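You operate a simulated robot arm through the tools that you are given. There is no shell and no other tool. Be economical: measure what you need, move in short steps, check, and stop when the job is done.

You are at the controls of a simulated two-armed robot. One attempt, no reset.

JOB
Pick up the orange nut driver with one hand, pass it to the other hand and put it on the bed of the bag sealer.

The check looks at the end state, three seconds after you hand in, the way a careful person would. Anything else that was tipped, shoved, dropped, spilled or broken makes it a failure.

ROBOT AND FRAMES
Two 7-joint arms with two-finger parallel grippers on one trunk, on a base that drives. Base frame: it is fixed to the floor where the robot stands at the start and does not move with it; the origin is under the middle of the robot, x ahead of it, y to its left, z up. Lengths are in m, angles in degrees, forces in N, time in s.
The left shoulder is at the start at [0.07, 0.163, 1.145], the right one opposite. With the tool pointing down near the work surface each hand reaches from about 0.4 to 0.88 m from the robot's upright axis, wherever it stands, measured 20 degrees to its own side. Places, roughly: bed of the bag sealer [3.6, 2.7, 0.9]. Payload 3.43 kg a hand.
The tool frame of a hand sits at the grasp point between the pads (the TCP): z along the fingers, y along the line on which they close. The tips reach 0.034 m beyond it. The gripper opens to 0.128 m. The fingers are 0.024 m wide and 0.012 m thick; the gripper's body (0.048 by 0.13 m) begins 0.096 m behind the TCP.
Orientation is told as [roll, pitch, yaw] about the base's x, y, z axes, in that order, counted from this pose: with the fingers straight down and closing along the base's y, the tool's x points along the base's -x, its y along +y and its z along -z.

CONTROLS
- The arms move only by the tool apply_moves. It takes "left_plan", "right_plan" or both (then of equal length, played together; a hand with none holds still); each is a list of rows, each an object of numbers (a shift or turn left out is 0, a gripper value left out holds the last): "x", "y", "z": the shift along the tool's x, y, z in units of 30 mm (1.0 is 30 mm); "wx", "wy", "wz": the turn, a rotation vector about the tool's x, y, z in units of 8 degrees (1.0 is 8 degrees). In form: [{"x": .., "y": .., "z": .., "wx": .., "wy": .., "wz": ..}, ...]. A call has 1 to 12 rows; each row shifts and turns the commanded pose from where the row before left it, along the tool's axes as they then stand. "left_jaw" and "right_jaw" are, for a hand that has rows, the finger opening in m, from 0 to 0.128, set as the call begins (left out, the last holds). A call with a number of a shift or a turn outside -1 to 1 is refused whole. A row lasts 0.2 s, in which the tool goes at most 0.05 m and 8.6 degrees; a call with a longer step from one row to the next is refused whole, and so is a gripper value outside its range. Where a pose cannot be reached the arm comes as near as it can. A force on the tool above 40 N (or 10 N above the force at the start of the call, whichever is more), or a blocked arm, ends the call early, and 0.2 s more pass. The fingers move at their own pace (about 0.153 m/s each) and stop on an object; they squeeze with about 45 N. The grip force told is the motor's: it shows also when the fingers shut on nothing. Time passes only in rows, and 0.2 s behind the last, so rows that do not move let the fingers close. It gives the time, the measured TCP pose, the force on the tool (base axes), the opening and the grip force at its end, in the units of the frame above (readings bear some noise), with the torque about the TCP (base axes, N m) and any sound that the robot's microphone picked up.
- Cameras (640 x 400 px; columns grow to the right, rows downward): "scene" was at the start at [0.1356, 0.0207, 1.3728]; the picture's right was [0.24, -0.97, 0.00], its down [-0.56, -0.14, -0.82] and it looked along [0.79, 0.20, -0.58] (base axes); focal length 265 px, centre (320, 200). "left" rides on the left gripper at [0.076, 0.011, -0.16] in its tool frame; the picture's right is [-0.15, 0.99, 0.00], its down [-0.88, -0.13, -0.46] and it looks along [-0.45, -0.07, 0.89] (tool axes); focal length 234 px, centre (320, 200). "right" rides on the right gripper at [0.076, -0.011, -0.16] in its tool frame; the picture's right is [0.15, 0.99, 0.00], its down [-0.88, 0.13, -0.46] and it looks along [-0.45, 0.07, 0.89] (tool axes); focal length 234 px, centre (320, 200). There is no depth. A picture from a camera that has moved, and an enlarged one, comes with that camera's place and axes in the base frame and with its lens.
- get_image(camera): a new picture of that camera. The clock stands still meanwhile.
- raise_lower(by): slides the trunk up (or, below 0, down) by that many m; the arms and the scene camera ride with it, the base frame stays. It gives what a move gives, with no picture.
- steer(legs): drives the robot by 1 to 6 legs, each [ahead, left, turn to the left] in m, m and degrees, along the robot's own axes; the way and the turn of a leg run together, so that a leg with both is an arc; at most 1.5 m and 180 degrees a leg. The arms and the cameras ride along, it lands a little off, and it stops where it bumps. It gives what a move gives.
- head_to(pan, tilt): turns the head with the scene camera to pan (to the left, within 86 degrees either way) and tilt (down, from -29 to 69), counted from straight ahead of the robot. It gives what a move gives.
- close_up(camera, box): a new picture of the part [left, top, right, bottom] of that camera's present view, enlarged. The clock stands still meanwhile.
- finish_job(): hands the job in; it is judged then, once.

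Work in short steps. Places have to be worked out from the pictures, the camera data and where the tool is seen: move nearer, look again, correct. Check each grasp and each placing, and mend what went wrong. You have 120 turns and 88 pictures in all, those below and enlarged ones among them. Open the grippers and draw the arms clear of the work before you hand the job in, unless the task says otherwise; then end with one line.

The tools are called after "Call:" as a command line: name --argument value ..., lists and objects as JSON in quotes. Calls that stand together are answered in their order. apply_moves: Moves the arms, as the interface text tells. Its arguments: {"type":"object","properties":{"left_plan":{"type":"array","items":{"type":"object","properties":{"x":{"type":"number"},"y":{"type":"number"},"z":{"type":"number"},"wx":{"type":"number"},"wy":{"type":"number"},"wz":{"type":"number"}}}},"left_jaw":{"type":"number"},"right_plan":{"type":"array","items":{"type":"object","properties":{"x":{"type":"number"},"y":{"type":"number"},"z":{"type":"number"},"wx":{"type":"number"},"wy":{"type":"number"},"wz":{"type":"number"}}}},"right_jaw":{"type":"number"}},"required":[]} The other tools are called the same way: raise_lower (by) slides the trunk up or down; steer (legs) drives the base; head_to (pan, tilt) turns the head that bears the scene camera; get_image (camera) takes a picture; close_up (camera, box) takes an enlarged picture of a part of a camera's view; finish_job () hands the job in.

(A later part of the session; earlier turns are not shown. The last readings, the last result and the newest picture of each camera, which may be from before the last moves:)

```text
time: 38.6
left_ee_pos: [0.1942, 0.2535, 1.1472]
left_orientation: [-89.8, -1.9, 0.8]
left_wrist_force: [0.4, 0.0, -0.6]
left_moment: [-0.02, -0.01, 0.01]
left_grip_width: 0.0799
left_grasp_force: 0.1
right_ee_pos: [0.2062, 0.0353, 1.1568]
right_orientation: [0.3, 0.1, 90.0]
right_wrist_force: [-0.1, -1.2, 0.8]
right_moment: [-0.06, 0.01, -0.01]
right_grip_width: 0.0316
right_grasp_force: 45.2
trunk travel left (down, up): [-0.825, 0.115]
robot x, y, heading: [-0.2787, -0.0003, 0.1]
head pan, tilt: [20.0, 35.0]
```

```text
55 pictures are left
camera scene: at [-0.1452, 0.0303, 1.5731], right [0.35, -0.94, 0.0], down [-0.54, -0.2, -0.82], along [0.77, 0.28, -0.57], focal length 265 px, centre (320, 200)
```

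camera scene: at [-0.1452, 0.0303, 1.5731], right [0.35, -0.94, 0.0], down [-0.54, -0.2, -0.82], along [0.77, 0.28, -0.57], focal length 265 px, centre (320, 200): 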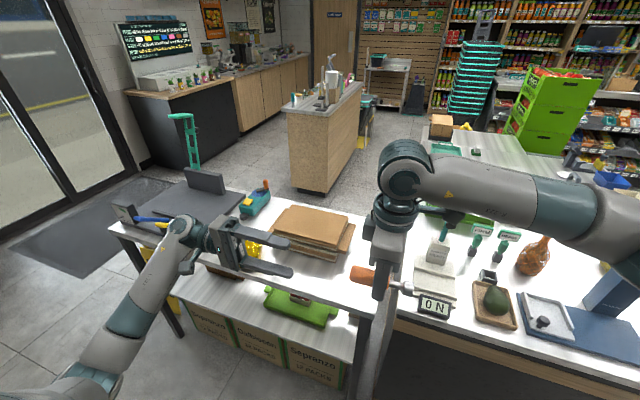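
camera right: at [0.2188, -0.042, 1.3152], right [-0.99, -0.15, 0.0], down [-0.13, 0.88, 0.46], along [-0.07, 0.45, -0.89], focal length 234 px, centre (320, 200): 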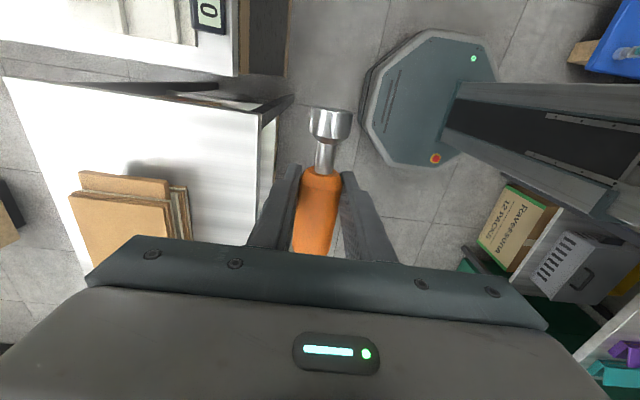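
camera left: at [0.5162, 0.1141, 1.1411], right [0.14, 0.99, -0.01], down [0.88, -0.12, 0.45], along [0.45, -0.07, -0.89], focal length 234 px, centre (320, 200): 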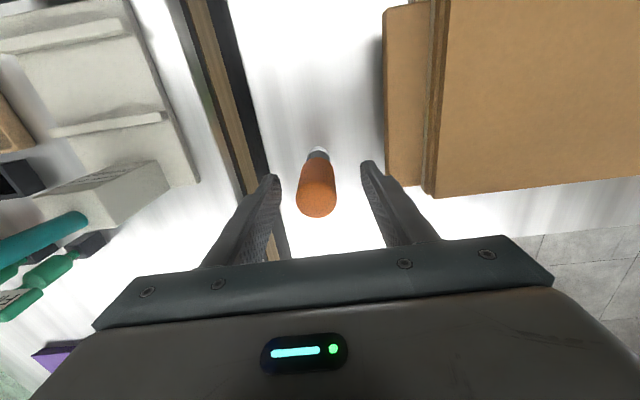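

Handover complete. I park the right hand to the right and return the left hand to tool-down so I can inspect the fallen bag.

Call:
apply_moves --left_plan '[{"wx": -0.9375}, {"wx": -0.9375}, {"wx": -0.9375}, {"wx": -0.9375}, {"wx": -0.9375}, {"wx": -0.9375}, {"wx": -0.9375}, {"wx": -0.9375}, {"wx": -0.9375}, {"wx": -0.9375}, {"wx": -0.9375}, {"wx": -0.9375}]' --right_plan '[{"x": 0.5, "y": 0.1}, {"x": 0.5, "y": 0.1}, {"x": 0.5, "y": 0.1}, {"x": 0.5, "y": 0.1}, {"x": 0.5, "y": 0.1}, {"x": 0.5, "y": 0.1}, {"x": 0.5, "y": 0.1}, {"x": 0.5, "y": 0.1}, {"x": 0.5, "y": 0.1}, {"x": 0.5, "y": 0.1}, {"x": 0.5, "y": 0.1}, {"x": 0.5, "y": 0.1}]'

Call:
head_to --pan 40 --tilt 42

Call:
get_image --camera "scene"

Call:
get_image --camera "left"

```text
time: 41.2
left_ee_pos: [0.1931, 0.2509, 1.1497]
left_orientation: [0.3, -1.7, 0.9]
left_wrist_force: [-0.6, -0.3, -0.8]
left_moment: [0.02, -0.03, 0.0]
left_grip_width: 0.0797
left_grasp_force: 0.0
right_ee_pos: [0.1755, -0.0808, 1.1571]
right_orientation: [0.1, 0.0, 90.4]
right_wrist_force: [-0.2, 0.0, 0.8]
right_moment: [-0.03, 0.0, -0.03]
right_grip_width: 0.0319
right_grasp_force: 45.0
right hand out of reach, approached as far as the arm can: row 1, 6, 7, 8, 9, 12
trunk travel left (down, up): [-0.825, 0.115]
robot x, y, heading: [-0.2762, -0.004, 0.2]
head pan, tilt: [20.0, 35.0]
```

```text
time: 42.0
left_ee_pos: [0.1944, 0.2524, 1.1498]
left_orientation: [0.0, -1.8, 0.8]
left_wrist_force: [-0.3, 0.3, 0.0]
left_moment: [-0.02, -0.02, 0.0]
left_grip_width: 0.08
left_grasp_force: 0.1
right_ee_pos: [0.1756, -0.0788, 1.1575]
right_orientation: [0.0, 0.0, 90.4]
right_wrist_force: [-0.2, -0.7, 0.3]
right_moment: [-0.02, 0.01, -0.01]
right_grip_width: 0.032
right_grasp_force: 45.4
trunk travel left (down, up): [-0.825, 0.115]
robot x, y, heading: [-0.2786, -0.0011, 0.3]
head pan, tilt: [40.0, 42.0]
```

```text
54 pictures are left
camera scene: at [-0.1639, 0.0534, 1.5626], right [0.64, -0.76, 0.0], down [-0.51, -0.43, -0.74], along [0.57, 0.48, -0.67], focal length 265 px, centre (320, 200)
```

scene: 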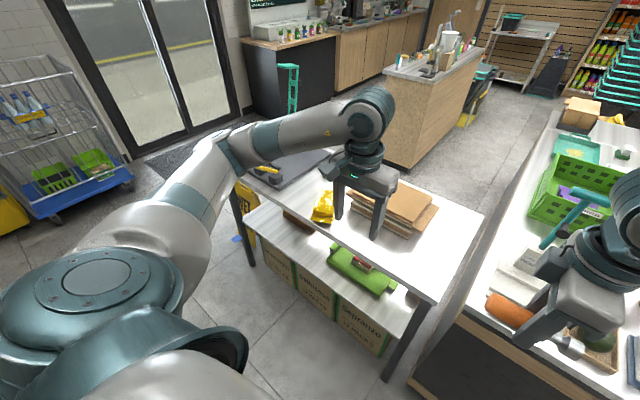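

```text
53 pictures are left
camera left: at [0.113, 0.2628, 1.306], right [0.13, 0.99, 0.01], down [0.87, -0.12, 0.48], along [0.48, -0.06, -0.88], focal length 234 px, centre (320, 200)
```

left: 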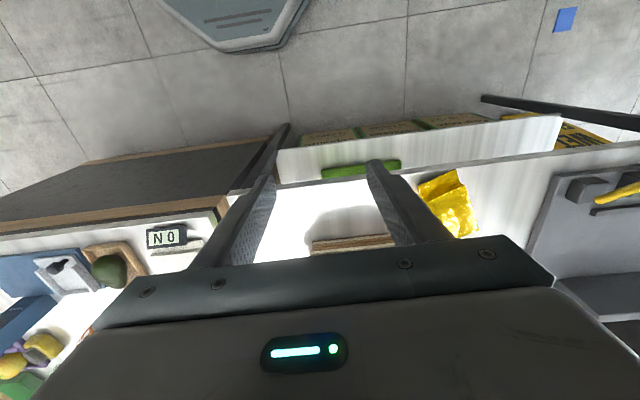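

A blue patch is visible on the floor near the table's left leg; I zoom on it, and move the left hand near the bag at a safe height for a look from above.

Call:
close_up --camera "scene" --box '[190, 140, 350, 260]'

Call:
apply_moves --left_plan '[{"x": -0.39, "y": 0.92, "z": -0.19}, {"x": -0.39, "y": 0.92, "z": -0.19}, {"x": -0.39, "y": 0.92, "z": -0.19}, {"x": -0.39, "y": 0.92, "z": -0.19}, {"x": -0.39, "y": 0.92, "z": -0.19}, {"x": -0.39, "y": 0.92, "z": -0.19}, {"x": -0.39, "y": 0.92, "z": -0.19}, {"x": -0.39, "y": 0.92, "z": -0.19}, {"x": -0.39, "y": 0.92, "z": -0.19}]'

Call:
get_image --camera "left"

Call:
get_image --camera "scene"

```text
3.33 times, centred on (270, 200) of scene
camera zoom: at [-0.1639, 0.0534, 1.5626], right [0.64, -0.76, 0.0], down [-0.51, -0.43, -0.74], along [0.57, 0.48, -0.67], focal length 884 px, centre (487, 200)
```

zoom: 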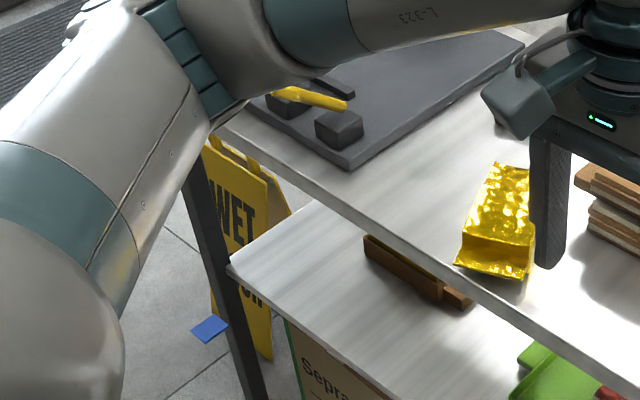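

```text
time: 44.0
left_ee_pos: [0.2943, 0.5046, 1.203]
left_orientation: [0.0, -1.7, 0.8]
left_wrist_force: [-0.2, 0.3, -0.6]
left_moment: [0.02, 0.03, -0.06]
left_grip_width: 0.08
left_grasp_force: 0.0
right_ee_pos: [0.1751, -0.0792, 1.1578]
right_orientation: [0.1, 0.0, 90.4]
right_wrist_force: [-0.1, 0.1, -0.1]
right_moment: [-0.01, 0.01, 0.0]
right_grip_width: 0.032
right_grasp_force: 45.0
trunk travel left (down, up): [-0.825, 0.115]
robot x, y, heading: [-0.2782, -0.0022, 0.1]
head pan, tilt: [40.0, 42.0]
```

```text
51 pictures are left
camera left: at [0.2133, 0.5137, 1.3603], right [0.13, 0.99, 0.01], down [0.87, -0.12, 0.48], along [0.48, -0.06, -0.88], focal length 234 px, centre (320, 200)
```

left: 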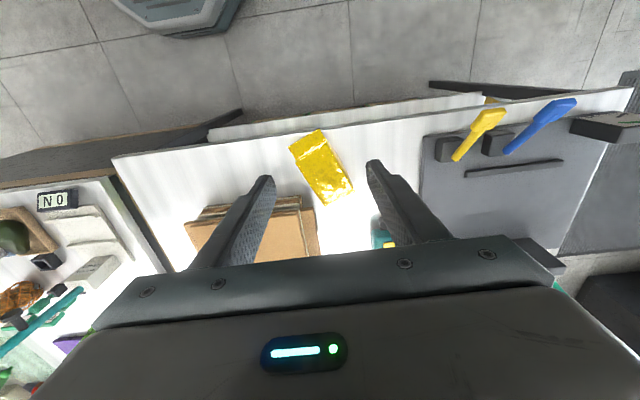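

```text
50 pictures are left
camera scene: at [-0.1638, 0.0538, 1.5625], right [0.65, -0.76, 0.0], down [-0.51, -0.43, -0.74], along [0.57, 0.48, -0.67], focal length 265 px, centre (320, 200)
```

scene: 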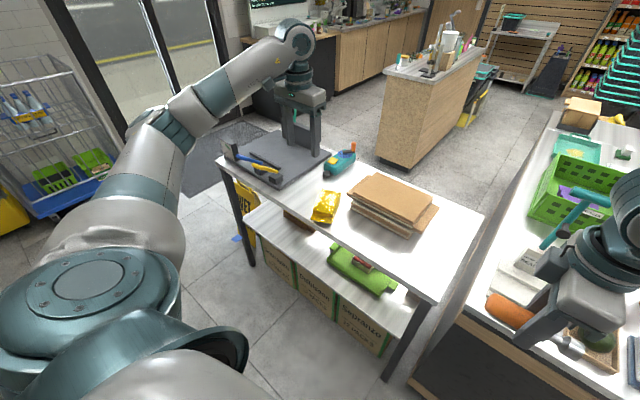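

The blue patch triangulates to z≈0.88, so it is the end of the blue tool on the table and nothing fell. The bag lies with its base at [0.465, 0.525] and its top at [0.33, 0.47], 74 mm wide and about 40 mm thick. I'll grip it at the top end with the hand pointing forward and about 25° down, so I turn the hand first while still high.

Call:
apply_moves --left_plan '[{"wz": -0.917}, {"wz": -0.917}, {"wz": -0.917}, {"wy": -0.88}, {"wy": -0.88}, {"wy": -0.88}, {"wy": -0.88}, {"wy": -0.88}, {"wy": -0.88}, {"wy": -0.88}, {"wy": -0.88}, {"wy": -0.88}]' --left_jaw 0.115

Call:
get_image --camera "scene"

Call:
get_image --camera "left"

```text
time: 46.6
left_ee_pos: [0.2943, 0.5014, 1.2041]
left_orientation: [-1.3, -65.2, 24.0]
left_wrist_force: [-0.1, -0.3, -0.1]
left_moment: [0.02, -0.01, -0.04]
left_grip_width: 0.1151
left_grasp_force: 0.0
right_ee_pos: [0.1744, -0.0791, 1.1574]
right_orientation: [0.1, 0.1, 90.3]
right_wrist_force: [-0.6, 0.0, -0.5]
right_moment: [-0.05, 0.02, -0.02]
right_grip_width: 0.032
right_grasp_force: 45.0
trunk travel left (down, up): [-0.825, 0.115]
robot x, y, heading: [-0.2803, -0.0038, 0.1]
head pan, tilt: [40.0, 42.0]
```

```text
49 pictures are left
camera scene: at [-0.1641, 0.0533, 1.5626], right [0.65, -0.76, 0.0], down [-0.51, -0.43, -0.74], along [0.57, 0.48, -0.67], focal length 265 px, centre (320, 200)
```

scene: 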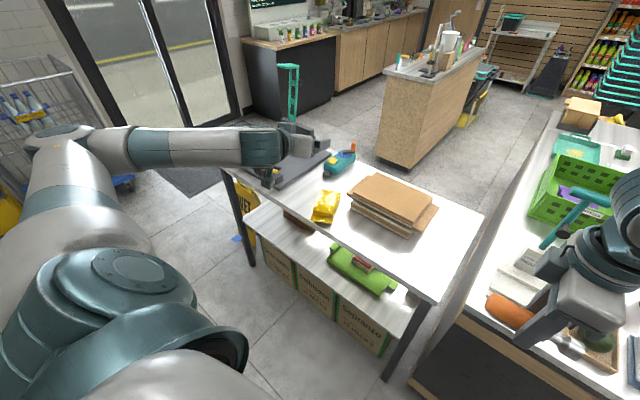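

```text
48 pictures are left
camera left: at [0.1271, 0.4441, 1.2017], right [-0.33, 0.94, 0.12], down [0.01, -0.13, 0.99], along [0.95, 0.32, 0.04], focal length 234 px, centre (320, 200)
```

left: 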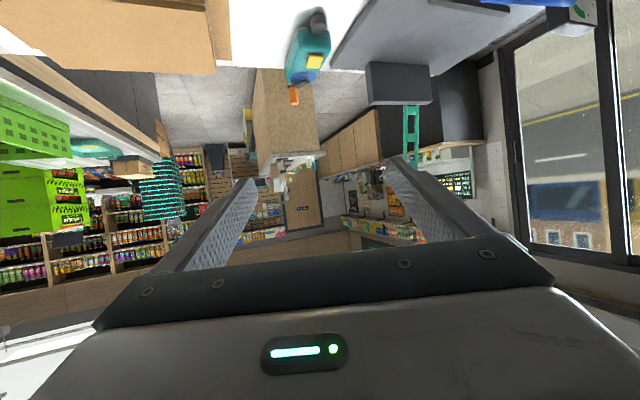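

The hand points forward as wanted and the elbow is clear. I move to a pre-grasp 0.12 m behind the bag's top end, on its axis.

Call:
apply_moves --left_plan '[{"x": 0.911, "y": -0.146, "z": 0.263}, {"x": 0.911, "y": -0.146, "z": 0.263}, {"x": 0.911, "y": -0.146, "z": 0.263}, {"x": 0.911, "y": -0.146, "z": 0.263}, {"x": 0.911, "y": -0.146, "z": 0.263}, {"x": 0.911, "y": -0.146, "z": 0.263}, {"x": 0.911, "y": -0.146, "z": 0.263}, {"x": 0.911, "y": -0.146, "z": 0.263}, {"x": 0.911, "y": -0.146, "z": 0.263}, {}]'

Call:
get_image --camera "scene"

Call:
get_image --camera "left"

```text
time: 48.8
left_ee_pos: [0.2937, 0.4978, 1.1848]
left_orientation: [-1.2, -65.0, 23.9]
left_wrist_force: [-0.7, -0.4, -0.3]
left_moment: [0.02, -0.01, 0.02]
left_grip_width: 0.1147
left_grasp_force: 0.0
left hand out of reach, approached as far as the arm can: row 1, 2, 3, 4, 5, 6, 7, 8, 9
right_ee_pos: [0.1761, -0.0789, 1.1582]
right_orientation: [0.1, 0.0, 90.4]
right_wrist_force: [-0.2, 0.0, 0.5]
right_moment: [0.0, -0.01, -0.04]
right_grip_width: 0.0321
right_grasp_force: 45.1
trunk travel left (down, up): [-0.825, 0.115]
robot x, y, heading: [-0.2808, 0.0003, 0.4]
head pan, tilt: [40.0, 42.0]
```

```text
47 pictures are left
camera scene: at [-0.164, 0.0531, 1.5626], right [0.65, -0.76, 0.0], down [-0.51, -0.43, -0.74], along [0.57, 0.48, -0.67], focal length 265 px, centre (320, 200)
```

scene: 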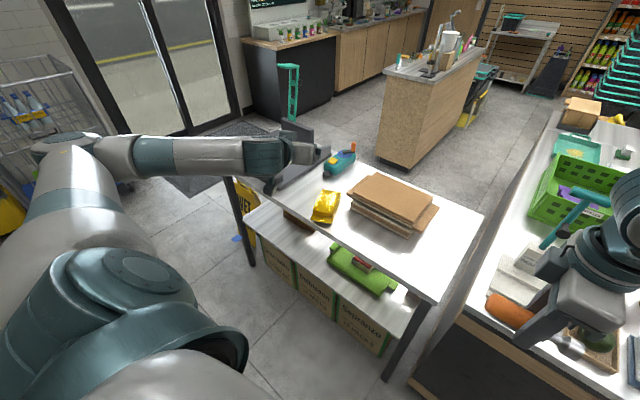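

```text
46 pictures are left
camera left: at [0.1261, 0.4405, 1.1834], right [-0.33, 0.94, 0.12], down [0.01, -0.13, 0.99], along [0.94, 0.33, 0.03], focal length 234 px, centre (320, 200)
```

left: 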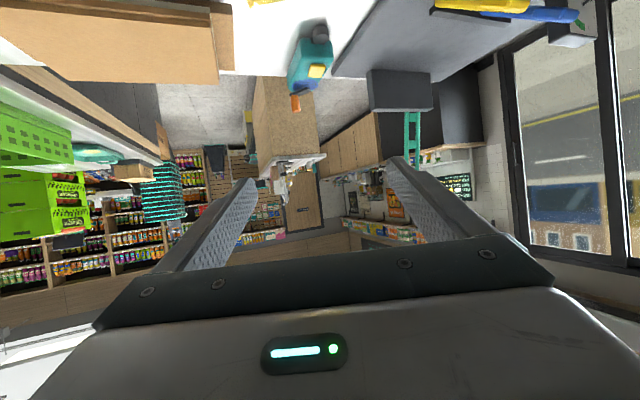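

This wrist configuration can't go lower, but lowering the trunk will. First I lift the right hand with the driver so it stays well above the right table.

Call:
apply_moves --right_plan '[{"z": -0.8, "y": 0.2}, {"z": -0.8, "y": 0.2}, {"z": -0.8, "y": 0.2}, {"z": -0.8, "y": 0.2}, {"z": -0.8, "y": 0.2}, {"z": -0.8, "y": 0.2}, {"z": -0.8, "y": 0.2}, {"z": -0.8, "y": 0.2}, {"z": -0.8, "y": 0.2}, {"z": -0.8, "y": 0.2}]'

Call:
head_to --pan -30 --tilt 40

Call:
get_image --camera "scene"

```text
time: 51.0
left_ee_pos: [0.2921, 0.4982, 1.1847]
left_orientation: [-1.3, -65.1, 24.0]
left_wrist_force: [-0.2, 0.5, 0.0]
left_moment: [-0.01, -0.02, 0.01]
left_grip_width: 0.115
left_grasp_force: 0.1
right_ee_pos: [0.1153, -0.0778, 1.3978]
right_orientation: [0.1, 0.0, 90.3]
right_wrist_force: [-1.1, -0.5, -1.7]
right_moment: [-0.06, -0.02, -0.03]
right_grip_width: 0.0319
right_grasp_force: 45.0
trunk travel left (down, up): [-0.825, 0.115]
robot x, y, heading: [-0.2773, -0.0026, 0.3]
head pan, tilt: [40.0, 42.0]
```

```text
time: 52.4
left_ee_pos: [0.2943, 0.4969, 1.1847]
left_orientation: [-1.2, -65.0, 23.8]
left_wrist_force: [0.1, 0.4, -0.5]
left_moment: [-0.05, 0.02, 0.05]
left_grip_width: 0.1151
left_grasp_force: 0.0
right_ee_pos: [0.1164, -0.08, 1.4003]
right_orientation: [0.1, 0.1, 90.4]
right_wrist_force: [0.2, -0.2, -1.3]
right_moment: [0.0, -0.01, 0.0]
right_grip_width: 0.0321
right_grasp_force: 44.4
trunk travel left (down, up): [-0.825, 0.115]
robot x, y, heading: [-0.2763, 0.0013, 0.0]
head pan, tilt: [-30.0, 40.0]
```

```text
45 pictures are left
camera scene: at [-0.1539, -0.043, 1.5655], right [-0.5, -0.87, 0.0], down [-0.56, 0.32, -0.77], along [0.66, -0.38, -0.64], focal length 265 px, centre (320, 200)
```

scene: 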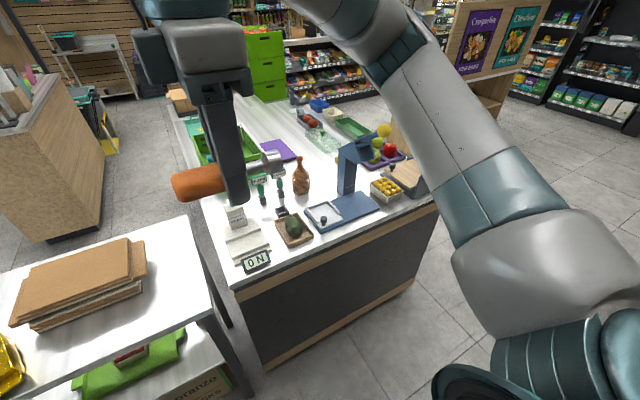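

The right arm is clear of everything. I lower the trunk 0.23 m so the left hand comes to z≈0.955.

Call:
raise_lower --by -0.23

Call:
head_to --pan 40 --tilt 42

Call:
get_image --camera "scene"

Call:
get_image --camera "left"

```text
time: 54.9
left_ee_pos: [0.2935, 0.4979, 0.955]
left_orientation: [-1.2, -65.0, 23.9]
left_wrist_force: [-0.3, 0.0, -0.3]
left_moment: [0.03, 0.01, -0.04]
left_grip_width: 0.1146
left_grasp_force: 0.2
right_ee_pos: [0.1172, -0.0787, 1.1684]
right_orientation: [0.1, 0.0, 90.5]
right_wrist_force: [-0.7, 0.1, -0.5]
right_moment: [-0.01, 0.02, 0.02]
right_grip_width: 0.0319
right_grasp_force: 45.1
trunk travel left (down, up): [-0.595, 0.345]
robot x, y, heading: [-0.2791, -0.0017, 0.5]
head pan, tilt: [-30.0, 40.0]
```

```text
time: 56.3
left_ee_pos: [0.2932, 0.4985, 0.9547]
left_orientation: [-1.1, -65.1, 23.9]
left_wrist_force: [-1.2, -0.4, -0.2]
left_moment: [0.0, -0.02, 0.01]
left_grip_width: 0.1149
left_grasp_force: 0.0
right_ee_pos: [0.1178, -0.0793, 1.169]
right_orientation: [0.1, 0.0, 90.4]
right_wrist_force: [0.3, 0.7, -1.1]
right_moment: [-0.05, 0.01, -0.02]
right_grip_width: 0.0319
right_grasp_force: 45.1
trunk travel left (down, up): [-0.595, 0.345]
robot x, y, heading: [-0.2774, 0.001, 0.2]
head pan, tilt: [40.0, 42.0]
```

```text
44 pictures are left
camera scene: at [-0.164, 0.0531, 1.3326], right [0.64, -0.76, 0.0], down [-0.51, -0.43, -0.74], along [0.57, 0.48, -0.67], focal length 265 px, centre (320, 200)
```

scene: 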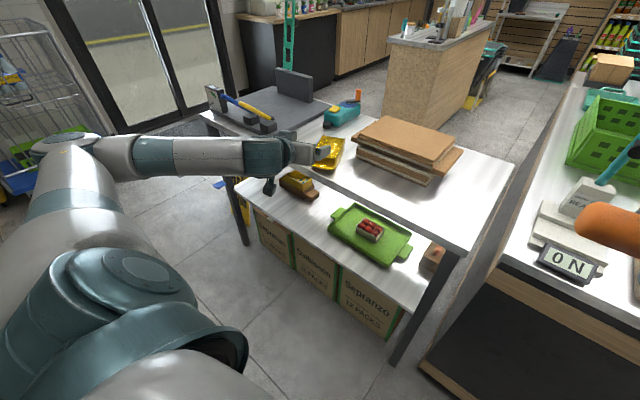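

```text
43 pictures are left
camera left: at [0.126, 0.4404, 0.9534], right [-0.33, 0.94, 0.12], down [0.01, -0.13, 0.99], along [0.94, 0.33, 0.03], focal length 234 px, centre (320, 200)
```

left: 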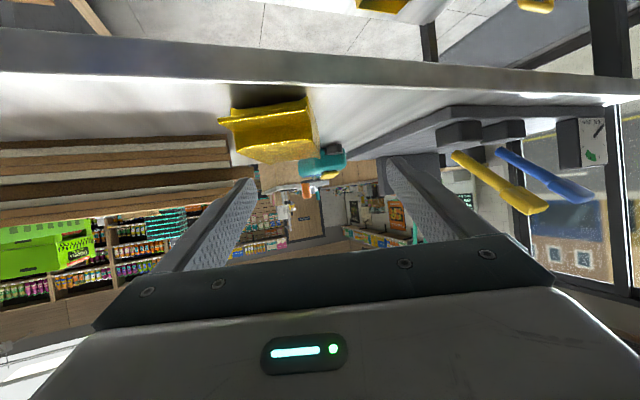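

From this low view the bag top is about z=0.905 and its flap centre is at y≈0.47, which agrees with the earlier estimate. I shift the hand sideways by −0.041 m to line up with the bag's axis.

Call:
apply_moves --left_plan '[{"y": -0.7}, {"y": -0.67}, {}]'

Call:
get_image --camera "left"

```text
time: 57.1
left_ee_pos: [0.3083, 0.4606, 0.9564]
left_orientation: [-1.3, -64.8, 23.8]
left_wrist_force: [0.4, -0.2, -0.2]
left_moment: [-0.01, -0.01, 0.0]
left_grip_width: 0.115
left_grasp_force: 0.1
right_ee_pos: [0.1156, -0.0798, 1.1692]
right_orientation: [0.2, 0.0, 90.4]
right_wrist_force: [-0.3, 0.0, -0.3]
right_moment: [-0.05, 0.03, 0.01]
right_grip_width: 0.0319
right_grasp_force: 44.9
trunk travel left (down, up): [-0.595, 0.345]
robot x, y, heading: [-0.2791, 0.0006, 0.1]
head pan, tilt: [40.0, 42.0]
```

```text
42 pictures are left
camera left: at [0.1417, 0.4044, 0.9558], right [-0.32, 0.94, 0.12], down [0.01, -0.12, 0.99], along [0.95, 0.32, 0.03], focal length 234 px, centre (320, 200)
```

left: 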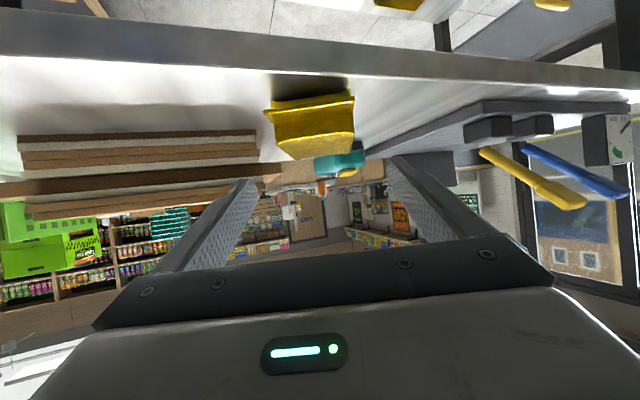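

The bag is now nearly on the hand's centre line. I lower the trunk 2 cm and nudge the hand 7 mm sideways.

Call:
raise_lower --by -0.02

Call:
apply_moves --left_plan '[{"y": -0.22}, {"z": 0.5}, {"z": 0.5}, {"z": 0.5}, {}]'

Call:
get_image --camera "left"

Call:
close_up --camera "scene" --box '[240, 100, 400, 220]'

```text
time: 57.7
left_ee_pos: [0.3078, 0.4598, 0.9363]
left_orientation: [-1.4, -64.9, 23.8]
left_wrist_force: [-0.2, 0.4, 0.7]
left_moment: [0.0, 0.0, 0.01]
left_grip_width: 0.1147
left_grasp_force: 0.0
right_ee_pos: [0.1168, -0.0789, 1.1489]
right_orientation: [0.2, 0.1, 90.4]
right_wrist_force: [-0.4, -0.2, -1.0]
right_moment: [0.01, 0.0, 0.01]
right_grip_width: 0.0318
right_grasp_force: 44.9
trunk travel left (down, up): [-0.575, 0.365]
robot x, y, heading: [-0.2733, -0.0025, 0.1]
head pan, tilt: [40.0, 42.0]
```

```text
time: 58.9
left_ee_pos: [0.3492, 0.4706, 0.9213]
left_orientation: [-1.4, -64.1, 23.8]
left_wrist_force: [0.3, 0.1, 0.3]
left_moment: [-0.02, 0.02, 0.01]
left_grip_width: 0.1149
left_grasp_force: 0.1
left hand out of reach, approached as far as the arm can: row 4
right_ee_pos: [0.1172, -0.0801, 1.1493]
right_orientation: [0.1, 0.0, 90.5]
right_wrist_force: [-0.3, 0.3, -0.8]
right_moment: [0.03, -0.02, -0.02]
right_grip_width: 0.032
right_grasp_force: 44.5
trunk travel left (down, up): [-0.575, 0.365]
robot x, y, heading: [-0.2773, -0.0012, -0.1]
head pan, tilt: [40.0, 42.0]
```

```text
41 pictures are left
camera left: at [0.1828, 0.4144, 0.9226], right [-0.32, 0.94, 0.12], down [0.02, -0.12, 0.99], along [0.95, 0.32, 0.02], focal length 234 px, centre (320, 200)
```

left: 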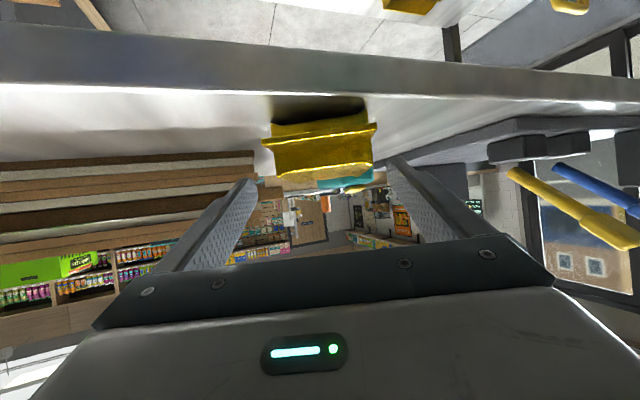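

```text
3.33 times, centred on (320, 160) of scene
camera zoom: at [-0.1643, 0.053, 1.3126], right [0.65, -0.76, 0.0], down [-0.51, -0.43, -0.74], along [0.57, 0.48, -0.67], focal length 884 px, centre (320, 333)
```

zoom: 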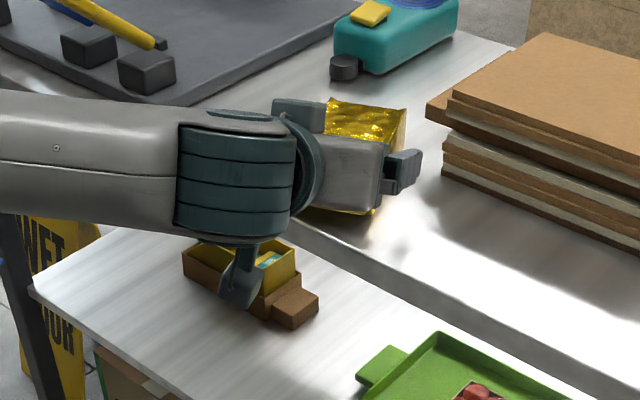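

The hand straddles the bag's axis. The arm is at its limit, so I lower the trunk 18 mm and drive the base forward and left a little along the bag's axis.

Call:
raise_lower --by -0.018

Call:
steer --legs '[[0.04, 0.017, 0]]'

Call:
get_image --camera "left"

```text
time: 59.6
left_ee_pos: [0.3501, 0.4706, 0.9038]
left_orientation: [-1.4, -64.2, 23.9]
left_wrist_force: [1.0, -0.3, 0.6]
left_moment: [0.03, -0.02, 0.0]
left_grip_width: 0.1149
left_grasp_force: 0.0
right_ee_pos: [0.1168, -0.0779, 1.1315]
right_orientation: [0.1, 0.0, 90.5]
right_wrist_force: [-0.6, -1.2, -1.3]
right_moment: [-0.04, -0.03, -0.03]
right_grip_width: 0.0315
right_grasp_force: 44.7
trunk travel left (down, up): [-0.557, 0.383]
robot x, y, heading: [-0.2775, -0.0022, 0.1]
head pan, tilt: [40.0, 42.0]
```

```text
time: 60.5
left_ee_pos: [0.3898, 0.487, 0.9032]
left_orientation: [-1.4, -64.1, 23.7]
left_wrist_force: [0.4, -0.3, 1.0]
left_moment: [0.01, -0.01, -0.04]
left_grip_width: 0.1151
left_grasp_force: 0.1
right_ee_pos: [0.1565, -0.0629, 1.1311]
right_orientation: [0.1, 0.0, 90.3]
right_wrist_force: [1.0, 0.5, -1.1]
right_moment: [-0.02, 0.04, 0.0]
right_grip_width: 0.0316
right_grasp_force: 44.7
trunk travel left (down, up): [-0.557, 0.383]
robot x, y, heading: [-0.2391, 0.0172, 0.3]
head pan, tilt: [40.0, 42.0]
```

```text
39 pictures are left
camera left: at [0.2223, 0.4307, 0.9043], right [-0.32, 0.94, 0.12], down [0.02, -0.12, 0.99], along [0.95, 0.32, 0.02], focal length 234 px, centre (320, 200)
```

left: 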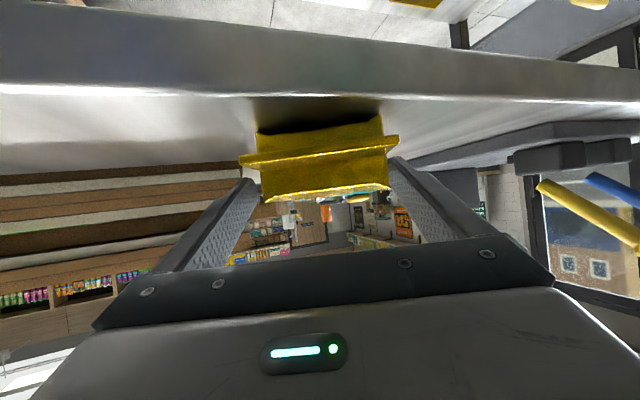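

The bag lies between the fingers. I close the left hand on its sides.

Call:
apply_moves --left_plan '[{}, {}, {}]' --left_jaw 0.0

Call:
get_image --camera "left"

```text
time: 61.3
left_ee_pos: [0.3883, 0.4858, 0.903]
left_orientation: [-1.4, -64.2, 23.7]
left_wrist_force: [0.7, 0.6, -0.5]
left_moment: [0.0, -0.01, 0.0]
left_grip_width: 0.0843
left_grasp_force: 45.4
right_ee_pos: [0.1546, -0.0623, 1.1301]
right_orientation: [0.1, 0.0, 90.3]
right_wrist_force: [0.9, 0.2, -1.5]
right_moment: [0.0, -0.04, 0.0]
right_grip_width: 0.0316
right_grasp_force: 44.9
trunk travel left (down, up): [-0.557, 0.383]
robot x, y, heading: [-0.2401, 0.0177, 0.0]
head pan, tilt: [40.0, 42.0]
```

```text
38 pictures are left
camera left: at [0.2215, 0.4305, 0.9047], right [-0.32, 0.94, 0.12], down [0.02, -0.12, 0.99], along [0.95, 0.32, 0.02], focal length 234 px, centre (320, 200)
```

left: 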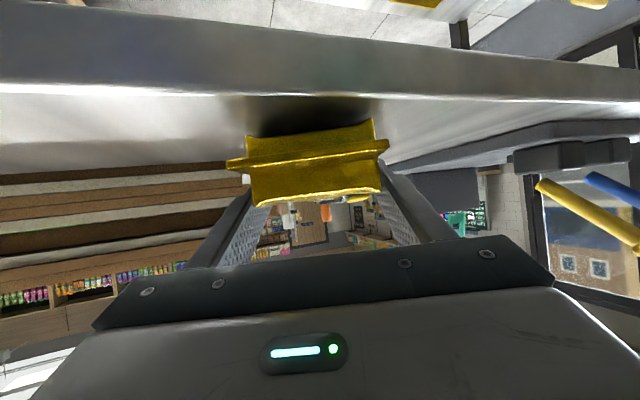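

The bag is held at 84 mm width. I lift straight up with the trunk by 0.16 m.

Call:
raise_lower --by 0.16

Call:
get_image --camera "left"

```text
time: 63.1
left_ee_pos: [0.3903, 0.4869, 1.0636]
left_orientation: [-1.4, -64.1, 23.7]
left_wrist_force: [0.6, 0.8, -0.3]
left_moment: [-0.01, 0.0, -0.04]
left_grip_width: 0.0841
left_grasp_force: 45.1
right_ee_pos: [0.1565, -0.0619, 1.2901]
right_orientation: [0.1, 0.0, 90.4]
right_wrist_force: [-0.1, -0.1, -0.6]
right_moment: [-0.04, 0.01, 0.02]
right_grip_width: 0.0317
right_grasp_force: 45.2
trunk travel left (down, up): [-0.717, 0.223]
robot x, y, heading: [-0.2415, 0.0154, 0.1]
head pan, tilt: [40.0, 42.0]
```

```text
37 pictures are left
camera left: at [0.2221, 0.4307, 1.0643], right [-0.32, 0.94, 0.12], down [0.02, -0.12, 0.99], along [0.95, 0.32, 0.02], focal length 234 px, centre (320, 200)
```

left: 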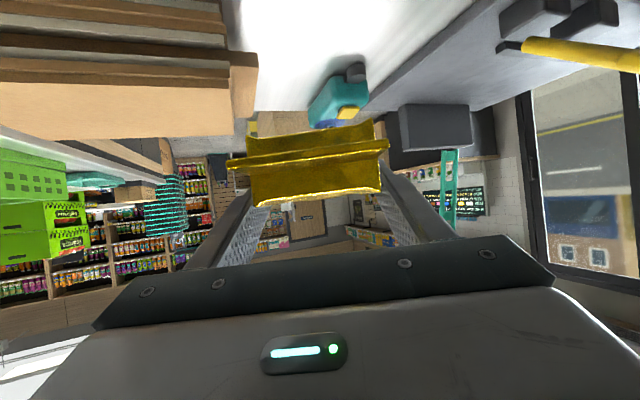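

The bag is secure. I turn the yaw back by about 13° and rotate the hand about its closing axis to bring the bag upright.

Call:
apply_moves --left_plan '[{"wx": 0.75, "wz": 0.36}, {"wx": 0.75, "wz": 0.36}, {"wy": 0.9375}, {"wy": 0.9375}, {"wy": 0.9375}, {"wy": 0.9375}, {"wy": 0.9375}, {"wy": 0.9375}, {"wy": 0.9375}, {"wy": 0.9375}, {"wy": 0.9375}, {"wy": 0.9375}]'

Call:
get_image --camera "scene"

```text
time: 65.7
left_ee_pos: [0.3906, 0.4858, 1.0631]
left_orientation: [-0.7, 10.8, 9.1]
left_wrist_force: [0.4, -0.5, 0.1]
left_moment: [-0.01, 0.01, -0.02]
left_grip_width: 0.0844
left_grasp_force: 45.5
right_ee_pos: [0.1573, -0.0631, 1.2905]
right_orientation: [0.2, 0.0, 90.3]
right_wrist_force: [-0.2, -0.7, -1.4]
right_moment: [-0.02, 0.04, 0.02]
right_grip_width: 0.0318
right_grasp_force: 45.0
trunk travel left (down, up): [-0.717, 0.223]
robot x, y, heading: [-0.2418, 0.0142, -0.0]
head pan, tilt: [40.0, 42.0]
```

```text
36 pictures are left
camera scene: at [-0.124, 0.0692, 1.4545], right [0.64, -0.76, 0.0], down [-0.51, -0.43, -0.74], along [0.57, 0.48, -0.67], focal length 265 px, centre (320, 200)
```

scene: 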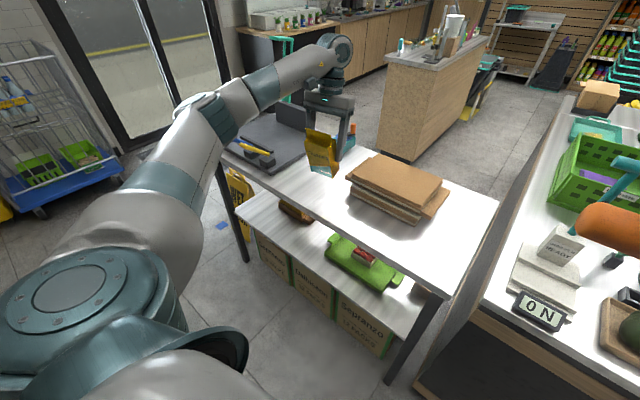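

Rotation worked. The bag still needs about 15° more to be vertical (hand pitch from 10.8° to about 26°), so I finish that and look closely.

Call:
apply_moves --left_plan '[{"wy": 0.95}, {"wy": 0.93}, {}]'

Call:
close_up --camera "scene" --box '[250, 80, 410, 200]'

Call:
get_image --camera "left"

```text
time: 66.5
left_ee_pos: [0.3881, 0.4876, 1.0652]
left_orientation: [-0.8, 25.6, 8.9]
left_wrist_force: [1.4, 0.1, -0.7]
left_moment: [0.0, -0.02, 0.03]
left_grip_width: 0.0842
left_grasp_force: 44.9
right_ee_pos: [0.1557, -0.0621, 1.2919]
right_orientation: [0.1, 0.1, 90.3]
right_wrist_force: [-0.6, 0.2, -1.5]
right_moment: [-0.03, -0.07, -0.06]
right_grip_width: 0.0316
right_grasp_force: 44.4
trunk travel left (down, up): [-0.717, 0.223]
robot x, y, heading: [-0.2394, 0.0141, 0.1]
head pan, tilt: [40.0, 42.0]
```

```text
3.33 times, centred on (330, 140) of scene
camera zoom: at [-0.1263, 0.0709, 1.4547], right [0.64, -0.76, 0.0], down [-0.51, -0.43, -0.74], along [0.57, 0.48, -0.67], focal length 884 px, centre (287, 400)
```

zoom: 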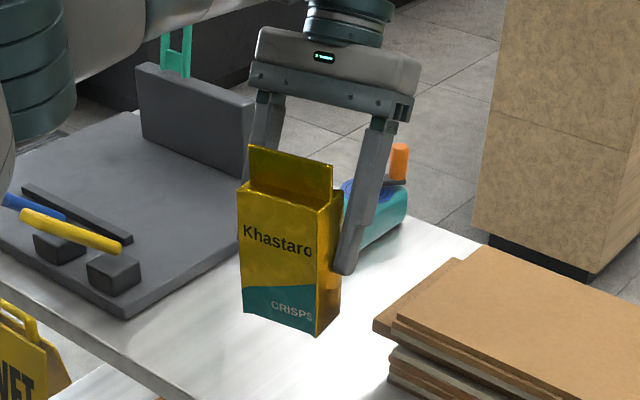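

```text
34 pictures are left
camera left: at [0.387, 0.5023, 1.2405], right [-0.03, 1.0, -0.08], down [1.0, 0.03, 0.03], along [0.03, -0.07, -1.0], focal length 234 px, centre (320, 200)
```

left: 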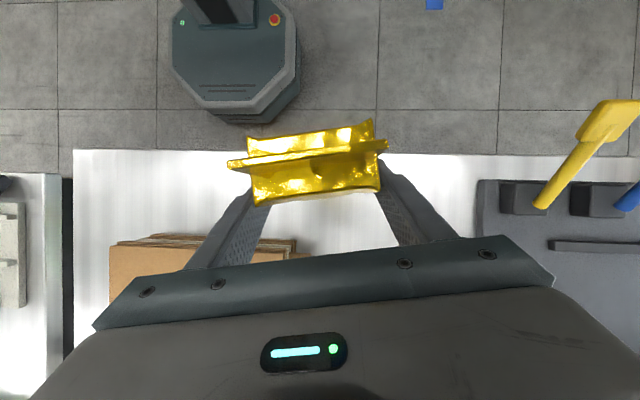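

The bag now hangs upright with its front to the robot, as it must have faced before. I shift it to its original spot (TCP → about [0.44, 0.51]) and then lower with the trunk to just above the table.

Call:
apply_moves --left_plan '[{"x": -0.83, "y": 0.23, "z": -0.4}, {"x": -0.83, "y": 0.23, "z": -0.4}, {}]'

Call:
raise_lower --by -0.095

Call:
close_up --camera "scene" --box '[250, 80, 410, 200]'

```text
time: 67.3
left_ee_pos: [0.4313, 0.506, 1.0636]
left_orientation: [-0.7, 25.6, 8.9]
left_wrist_force: [-0.2, -0.2, -0.5]
left_moment: [-0.02, -0.03, -0.03]
left_grip_width: 0.0843
left_grasp_force: 45.4
left hand out of reach, approached as far as the arm can: row 2
right_ee_pos: [0.1549, -0.0609, 1.2915]
right_orientation: [0.0, 0.1, 90.3]
right_wrist_force: [0.4, 0.8, -1.8]
right_moment: [-0.04, -0.04, 0.03]
right_grip_width: 0.0318
right_grasp_force: 44.6
trunk travel left (down, up): [-0.717, 0.223]
robot x, y, heading: [-0.2382, 0.0141, 0.1]
head pan, tilt: [40.0, 42.0]
```

```text
time: 68.6
left_ee_pos: [0.431, 0.5048, 0.9688]
left_orientation: [-0.7, 25.5, 8.8]
left_wrist_force: [0.1, -0.3, -1.0]
left_moment: [0.04, -0.02, 0.02]
left_grip_width: 0.0843
left_grasp_force: 45.0
right_ee_pos: [0.1559, -0.0625, 1.1943]
right_orientation: [0.1, 0.0, 90.3]
right_wrist_force: [0.5, -0.2, -1.2]
right_moment: [0.0, -0.03, 0.02]
right_grip_width: 0.032
right_grasp_force: 44.9
trunk travel left (down, up): [-0.622, 0.318]
robot x, y, heading: [-0.2394, 0.012, 0.3]
head pan, tilt: [40.0, 42.0]
```

```text
3.33 times, centred on (330, 140) of scene
camera zoom: at [-0.1254, 0.0697, 1.3597], right [0.64, -0.76, 0.0], down [-0.51, -0.43, -0.74], along [0.57, 0.48, -0.67], focal length 884 px, centre (287, 400)
```

zoom: 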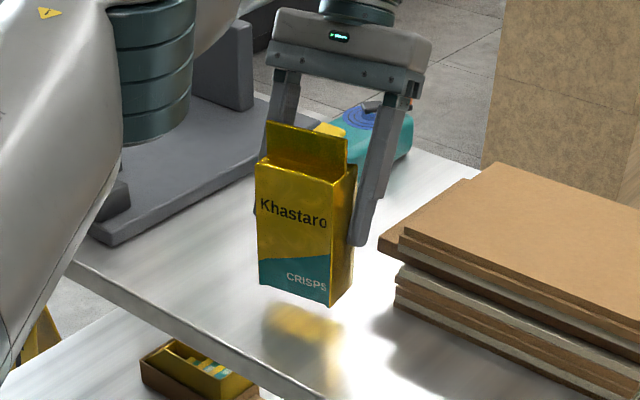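

The bag's bottom is about 3 cm above the table. I lower by 2 cm more, then finish in small force-watched arm steps.

Call:
raise_lower --by -0.02

Call:
apply_moves --left_plan '[{"x": -0.058, "z": 0.12}, {"x": -0.058, "z": 0.12}, {}]'

Call:
close_up --camera "scene" --box '[250, 80, 410, 200]'

```text
time: 69.3
left_ee_pos: [0.4306, 0.5055, 0.949]
left_orientation: [-0.7, 25.6, 8.9]
left_wrist_force: [-1.0, -0.3, -1.3]
left_moment: [-0.01, -0.05, 0.01]
left_grip_width: 0.0843
left_grasp_force: 44.7
right_ee_pos: [0.1551, -0.0616, 1.176]
right_orientation: [0.2, 0.1, 90.3]
right_wrist_force: [-0.8, -0.2, -1.1]
right_moment: [0.01, -0.02, 0.02]
right_grip_width: 0.0318
right_grasp_force: 44.8
trunk travel left (down, up): [-0.602, 0.338]
robot x, y, heading: [-0.236, 0.016, 0.2]
head pan, tilt: [40.0, 42.0]
```

```text
time: 70.1
left_ee_pos: [0.4298, 0.5028, 0.9459]
left_orientation: [-0.6, 25.3, 9.0]
left_wrist_force: [11.4, 7.5, 36.1]
left_moment: [1.24, 0.63, -0.51]
left_grip_width: 0.0844
left_grasp_force: 45.4
right_ee_pos: [0.1538, -0.0646, 1.1765]
right_orientation: [-0.1, -0.1, 90.3]
right_wrist_force: [-0.2, 0.1, -1.4]
right_moment: [-0.03, 0.0, -0.01]
right_grip_width: 0.0319
right_grasp_force: 44.8
trunk travel left (down, up): [-0.602, 0.338]
robot x, y, heading: [-0.2373, 0.0143, 0.0]
head pan, tilt: [40.0, 42.0]
```

```text
3.33 times, centred on (330, 140) of scene
camera zoom: at [-0.1279, 0.0673, 1.3404], right [0.64, -0.76, 0.0], down [-0.51, -0.43, -0.74], along [0.57, 0.48, -0.67], focal length 884 px, centre (287, 400)
```

zoom: 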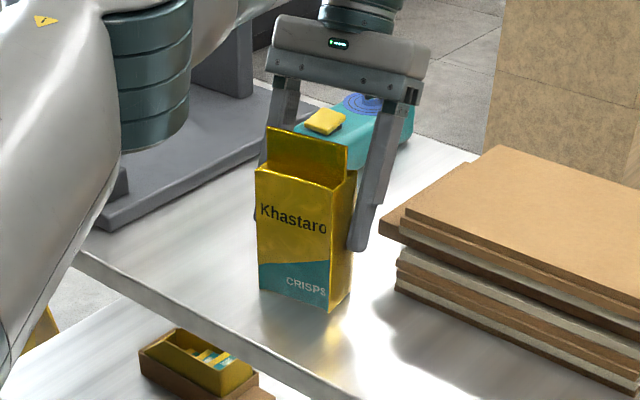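

Contact at 36 N pressing. I relax by about 3 mm and check the force before opening.

Call:
apply_moves --left_plan '[{"x": 0.05, "z": -0.1}, {}]'

```text
time: 70.7
left_ee_pos: [0.4298, 0.5035, 0.9467]
left_orientation: [-0.6, 25.5, 8.9]
left_wrist_force: [6.4, 1.0, 23.8]
left_moment: [0.92, 0.35, -0.26]
left_grip_width: 0.0843
left_grasp_force: 45.0
right_ee_pos: [0.1545, -0.0651, 1.1758]
right_orientation: [0.1, -0.1, 90.3]
right_wrist_force: [-0.3, 0.2, -1.1]
right_moment: [-0.02, 0.02, 0.0]
right_grip_width: 0.0322
right_grasp_force: 44.4
trunk travel left (down, up): [-0.602, 0.338]
robot x, y, heading: [-0.2353, 0.0186, 0.1]
head pan, tilt: [40.0, 42.0]
```

Call:
apply_moves --left_plan '[{"x": 0.05, "z": -0.1}, {}]'

```text
time: 71.3
left_ee_pos: [0.4293, 0.5056, 0.9467]
left_orientation: [-0.5, 25.6, 8.8]
left_wrist_force: [1.3, 0.7, 0.6]
left_moment: [0.02, 0.05, -0.01]
left_grip_width: 0.0841
left_grasp_force: 45.6
right_ee_pos: [0.1557, -0.0625, 1.1758]
right_orientation: [0.1, 0.0, 90.3]
right_wrist_force: [0.1, -0.6, -0.7]
right_moment: [0.01, -0.02, 0.02]
right_grip_width: 0.032
right_grasp_force: 44.9
trunk travel left (down, up): [-0.602, 0.338]
robot x, y, heading: [-0.2428, 0.0116, 0.3]
head pan, tilt: [40.0, 42.0]
```

The force is nearly zero with the bag just at the table surface. I open the left hand gently, without moving.

Call:
apply_moves --left_plan '[{}, {}, {}]' --left_jaw 0.1

Call:
close_up --camera "scene" --box '[250, 80, 410, 200]'

```text
time: 72.1
left_ee_pos: [0.4306, 0.5056, 0.9473]
left_orientation: [-0.7, 25.7, 8.9]
left_wrist_force: [0.7, -0.7, -0.5]
left_moment: [-0.01, -0.01, -0.03]
left_grip_width: 0.1003
left_grasp_force: 0.0
right_ee_pos: [0.1551, -0.063, 1.176]
right_orientation: [0.1, 0.0, 90.3]
right_wrist_force: [0.4, 0.3, -0.7]
right_moment: [-0.03, 0.02, 0.01]
right_grip_width: 0.032
right_grasp_force: 44.8
trunk travel left (down, up): [-0.602, 0.338]
robot x, y, heading: [-0.2427, 0.0175, -0.1]
head pan, tilt: [40.0, 42.0]
```

```text
3.33 times, centred on (330, 140) of scene
camera zoom: at [-0.1253, 0.0698, 1.3396], right [0.64, -0.76, 0.0], down [-0.51, -0.43, -0.74], along [0.57, 0.48, -0.67], focal length 884 px, centre (287, 400)
```

zoom: 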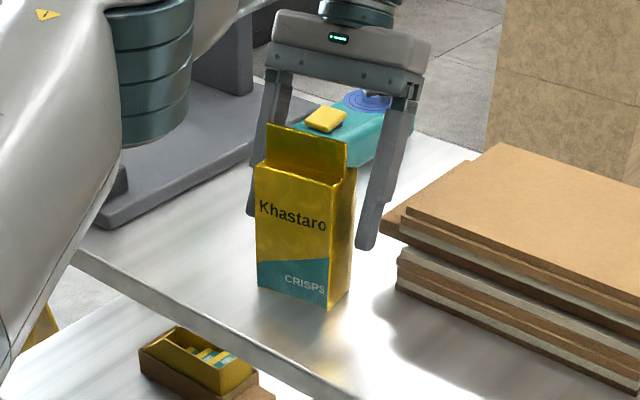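

The bag stands again, and its front edge is within about 1 cm of where it was. I open wider and raise the trunk straight up to clear it.

Call:
apply_moves --left_plan '[{}, {}]' --left_jaw 0.118

Call:
raise_lower --by 0.28

Call:
get_image --camera "scene"

```text
time: 72.7
left_ee_pos: [0.4307, 0.5065, 0.9467]
left_orientation: [-0.7, 25.6, 8.9]
left_wrist_force: [-0.7, -0.6, 0.0]
left_moment: [-0.01, -0.02, -0.03]
left_grip_width: 0.1183
left_grasp_force: 0.0
right_ee_pos: [0.1575, -0.0615, 1.1755]
right_orientation: [0.0, 0.0, 90.3]
right_wrist_force: [0.1, -0.1, -1.5]
right_moment: [0.01, -0.02, 0.01]
right_grip_width: 0.0319
right_grasp_force: 45.2
trunk travel left (down, up): [-0.602, 0.338]
robot x, y, heading: [-0.2384, 0.0198, 0.1]
head pan, tilt: [40.0, 42.0]
```

```text
time: 75.5
left_ee_pos: [0.4312, 0.505, 1.2278]
left_orientation: [-0.7, 25.7, 8.9]
left_wrist_force: [-0.4, -0.5, -0.2]
left_moment: [0.01, 0.0, 0.02]
left_grip_width: 0.1182
left_grasp_force: 0.0
right_ee_pos: [0.1557, -0.0629, 1.4562]
right_orientation: [0.1, 0.0, 90.2]
right_wrist_force: [0.7, -0.6, -1.6]
right_moment: [-0.04, -0.03, -0.03]
right_grip_width: 0.0318
right_grasp_force: 45.1
trunk travel left (down, up): [-0.882, 0.058]
robot x, y, heading: [-0.2393, 0.0158, -0.2]
head pan, tilt: [40.0, 42.0]
```

```text
30 pictures are left
camera scene: at [-0.1251, 0.0698, 1.6195], right [0.64, -0.76, 0.0], down [-0.51, -0.43, -0.74], along [0.57, 0.48, -0.67], focal length 265 px, centre (320, 200)
```

scene: 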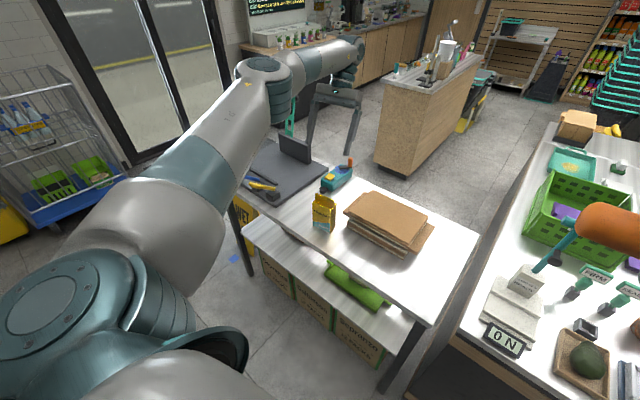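

The bag stands properly. Before driving left I want to know what the blue patch at about [0.10, 0.64, 0.87] is, since my route passes near it.

Call:
close_up --camera "scene" --box '[210, 160, 290, 280]'

Call:
head_to --pan 75 --tilt 30

Call:
get_image --camera "scene"

```text
3.33 times, centred on (250, 220) of scene
camera zoom: at [-0.1251, 0.0698, 1.6195], right [0.64, -0.76, 0.0], down [-0.51, -0.43, -0.74], along [0.57, 0.48, -0.67], focal length 884 px, centre (553, 133)
```

zoom: 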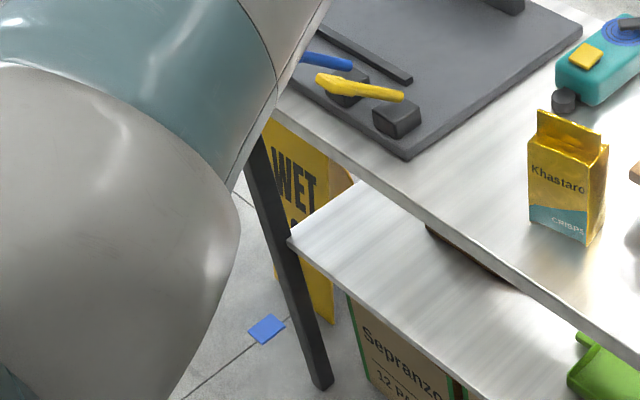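

```text
time: 76.5
left_ee_pos: [0.4301, 0.5045, 1.2283]
left_orientation: [-0.7, 25.7, 9.0]
left_wrist_force: [-0.5, 0.4, -0.3]
left_moment: [0.0, 0.0, -0.04]
left_grip_width: 0.1182
left_grasp_force: 0.0
right_ee_pos: [0.155, -0.0633, 1.4556]
right_orientation: [0.2, 0.1, 90.2]
right_wrist_force: [-0.1, 0.5, -1.2]
right_moment: [0.02, 0.01, -0.01]
right_grip_width: 0.032
right_grasp_force: 45.2
trunk travel left (down, up): [-0.882, 0.058]
robot x, y, heading: [-0.2354, 0.0154, -0.0]
head pan, tilt: [75.0, 30.0]
```

```text
28 pictures are left
camera scene: at [-0.1659, 0.1032, 1.6379], right [0.97, -0.26, 0.0], down [-0.13, -0.48, -0.87], along [0.22, 0.84, -0.5], focal length 265 px, centre (320, 200)
```

scene: 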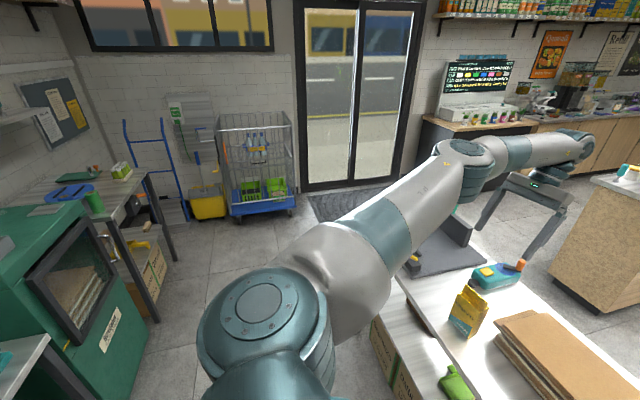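

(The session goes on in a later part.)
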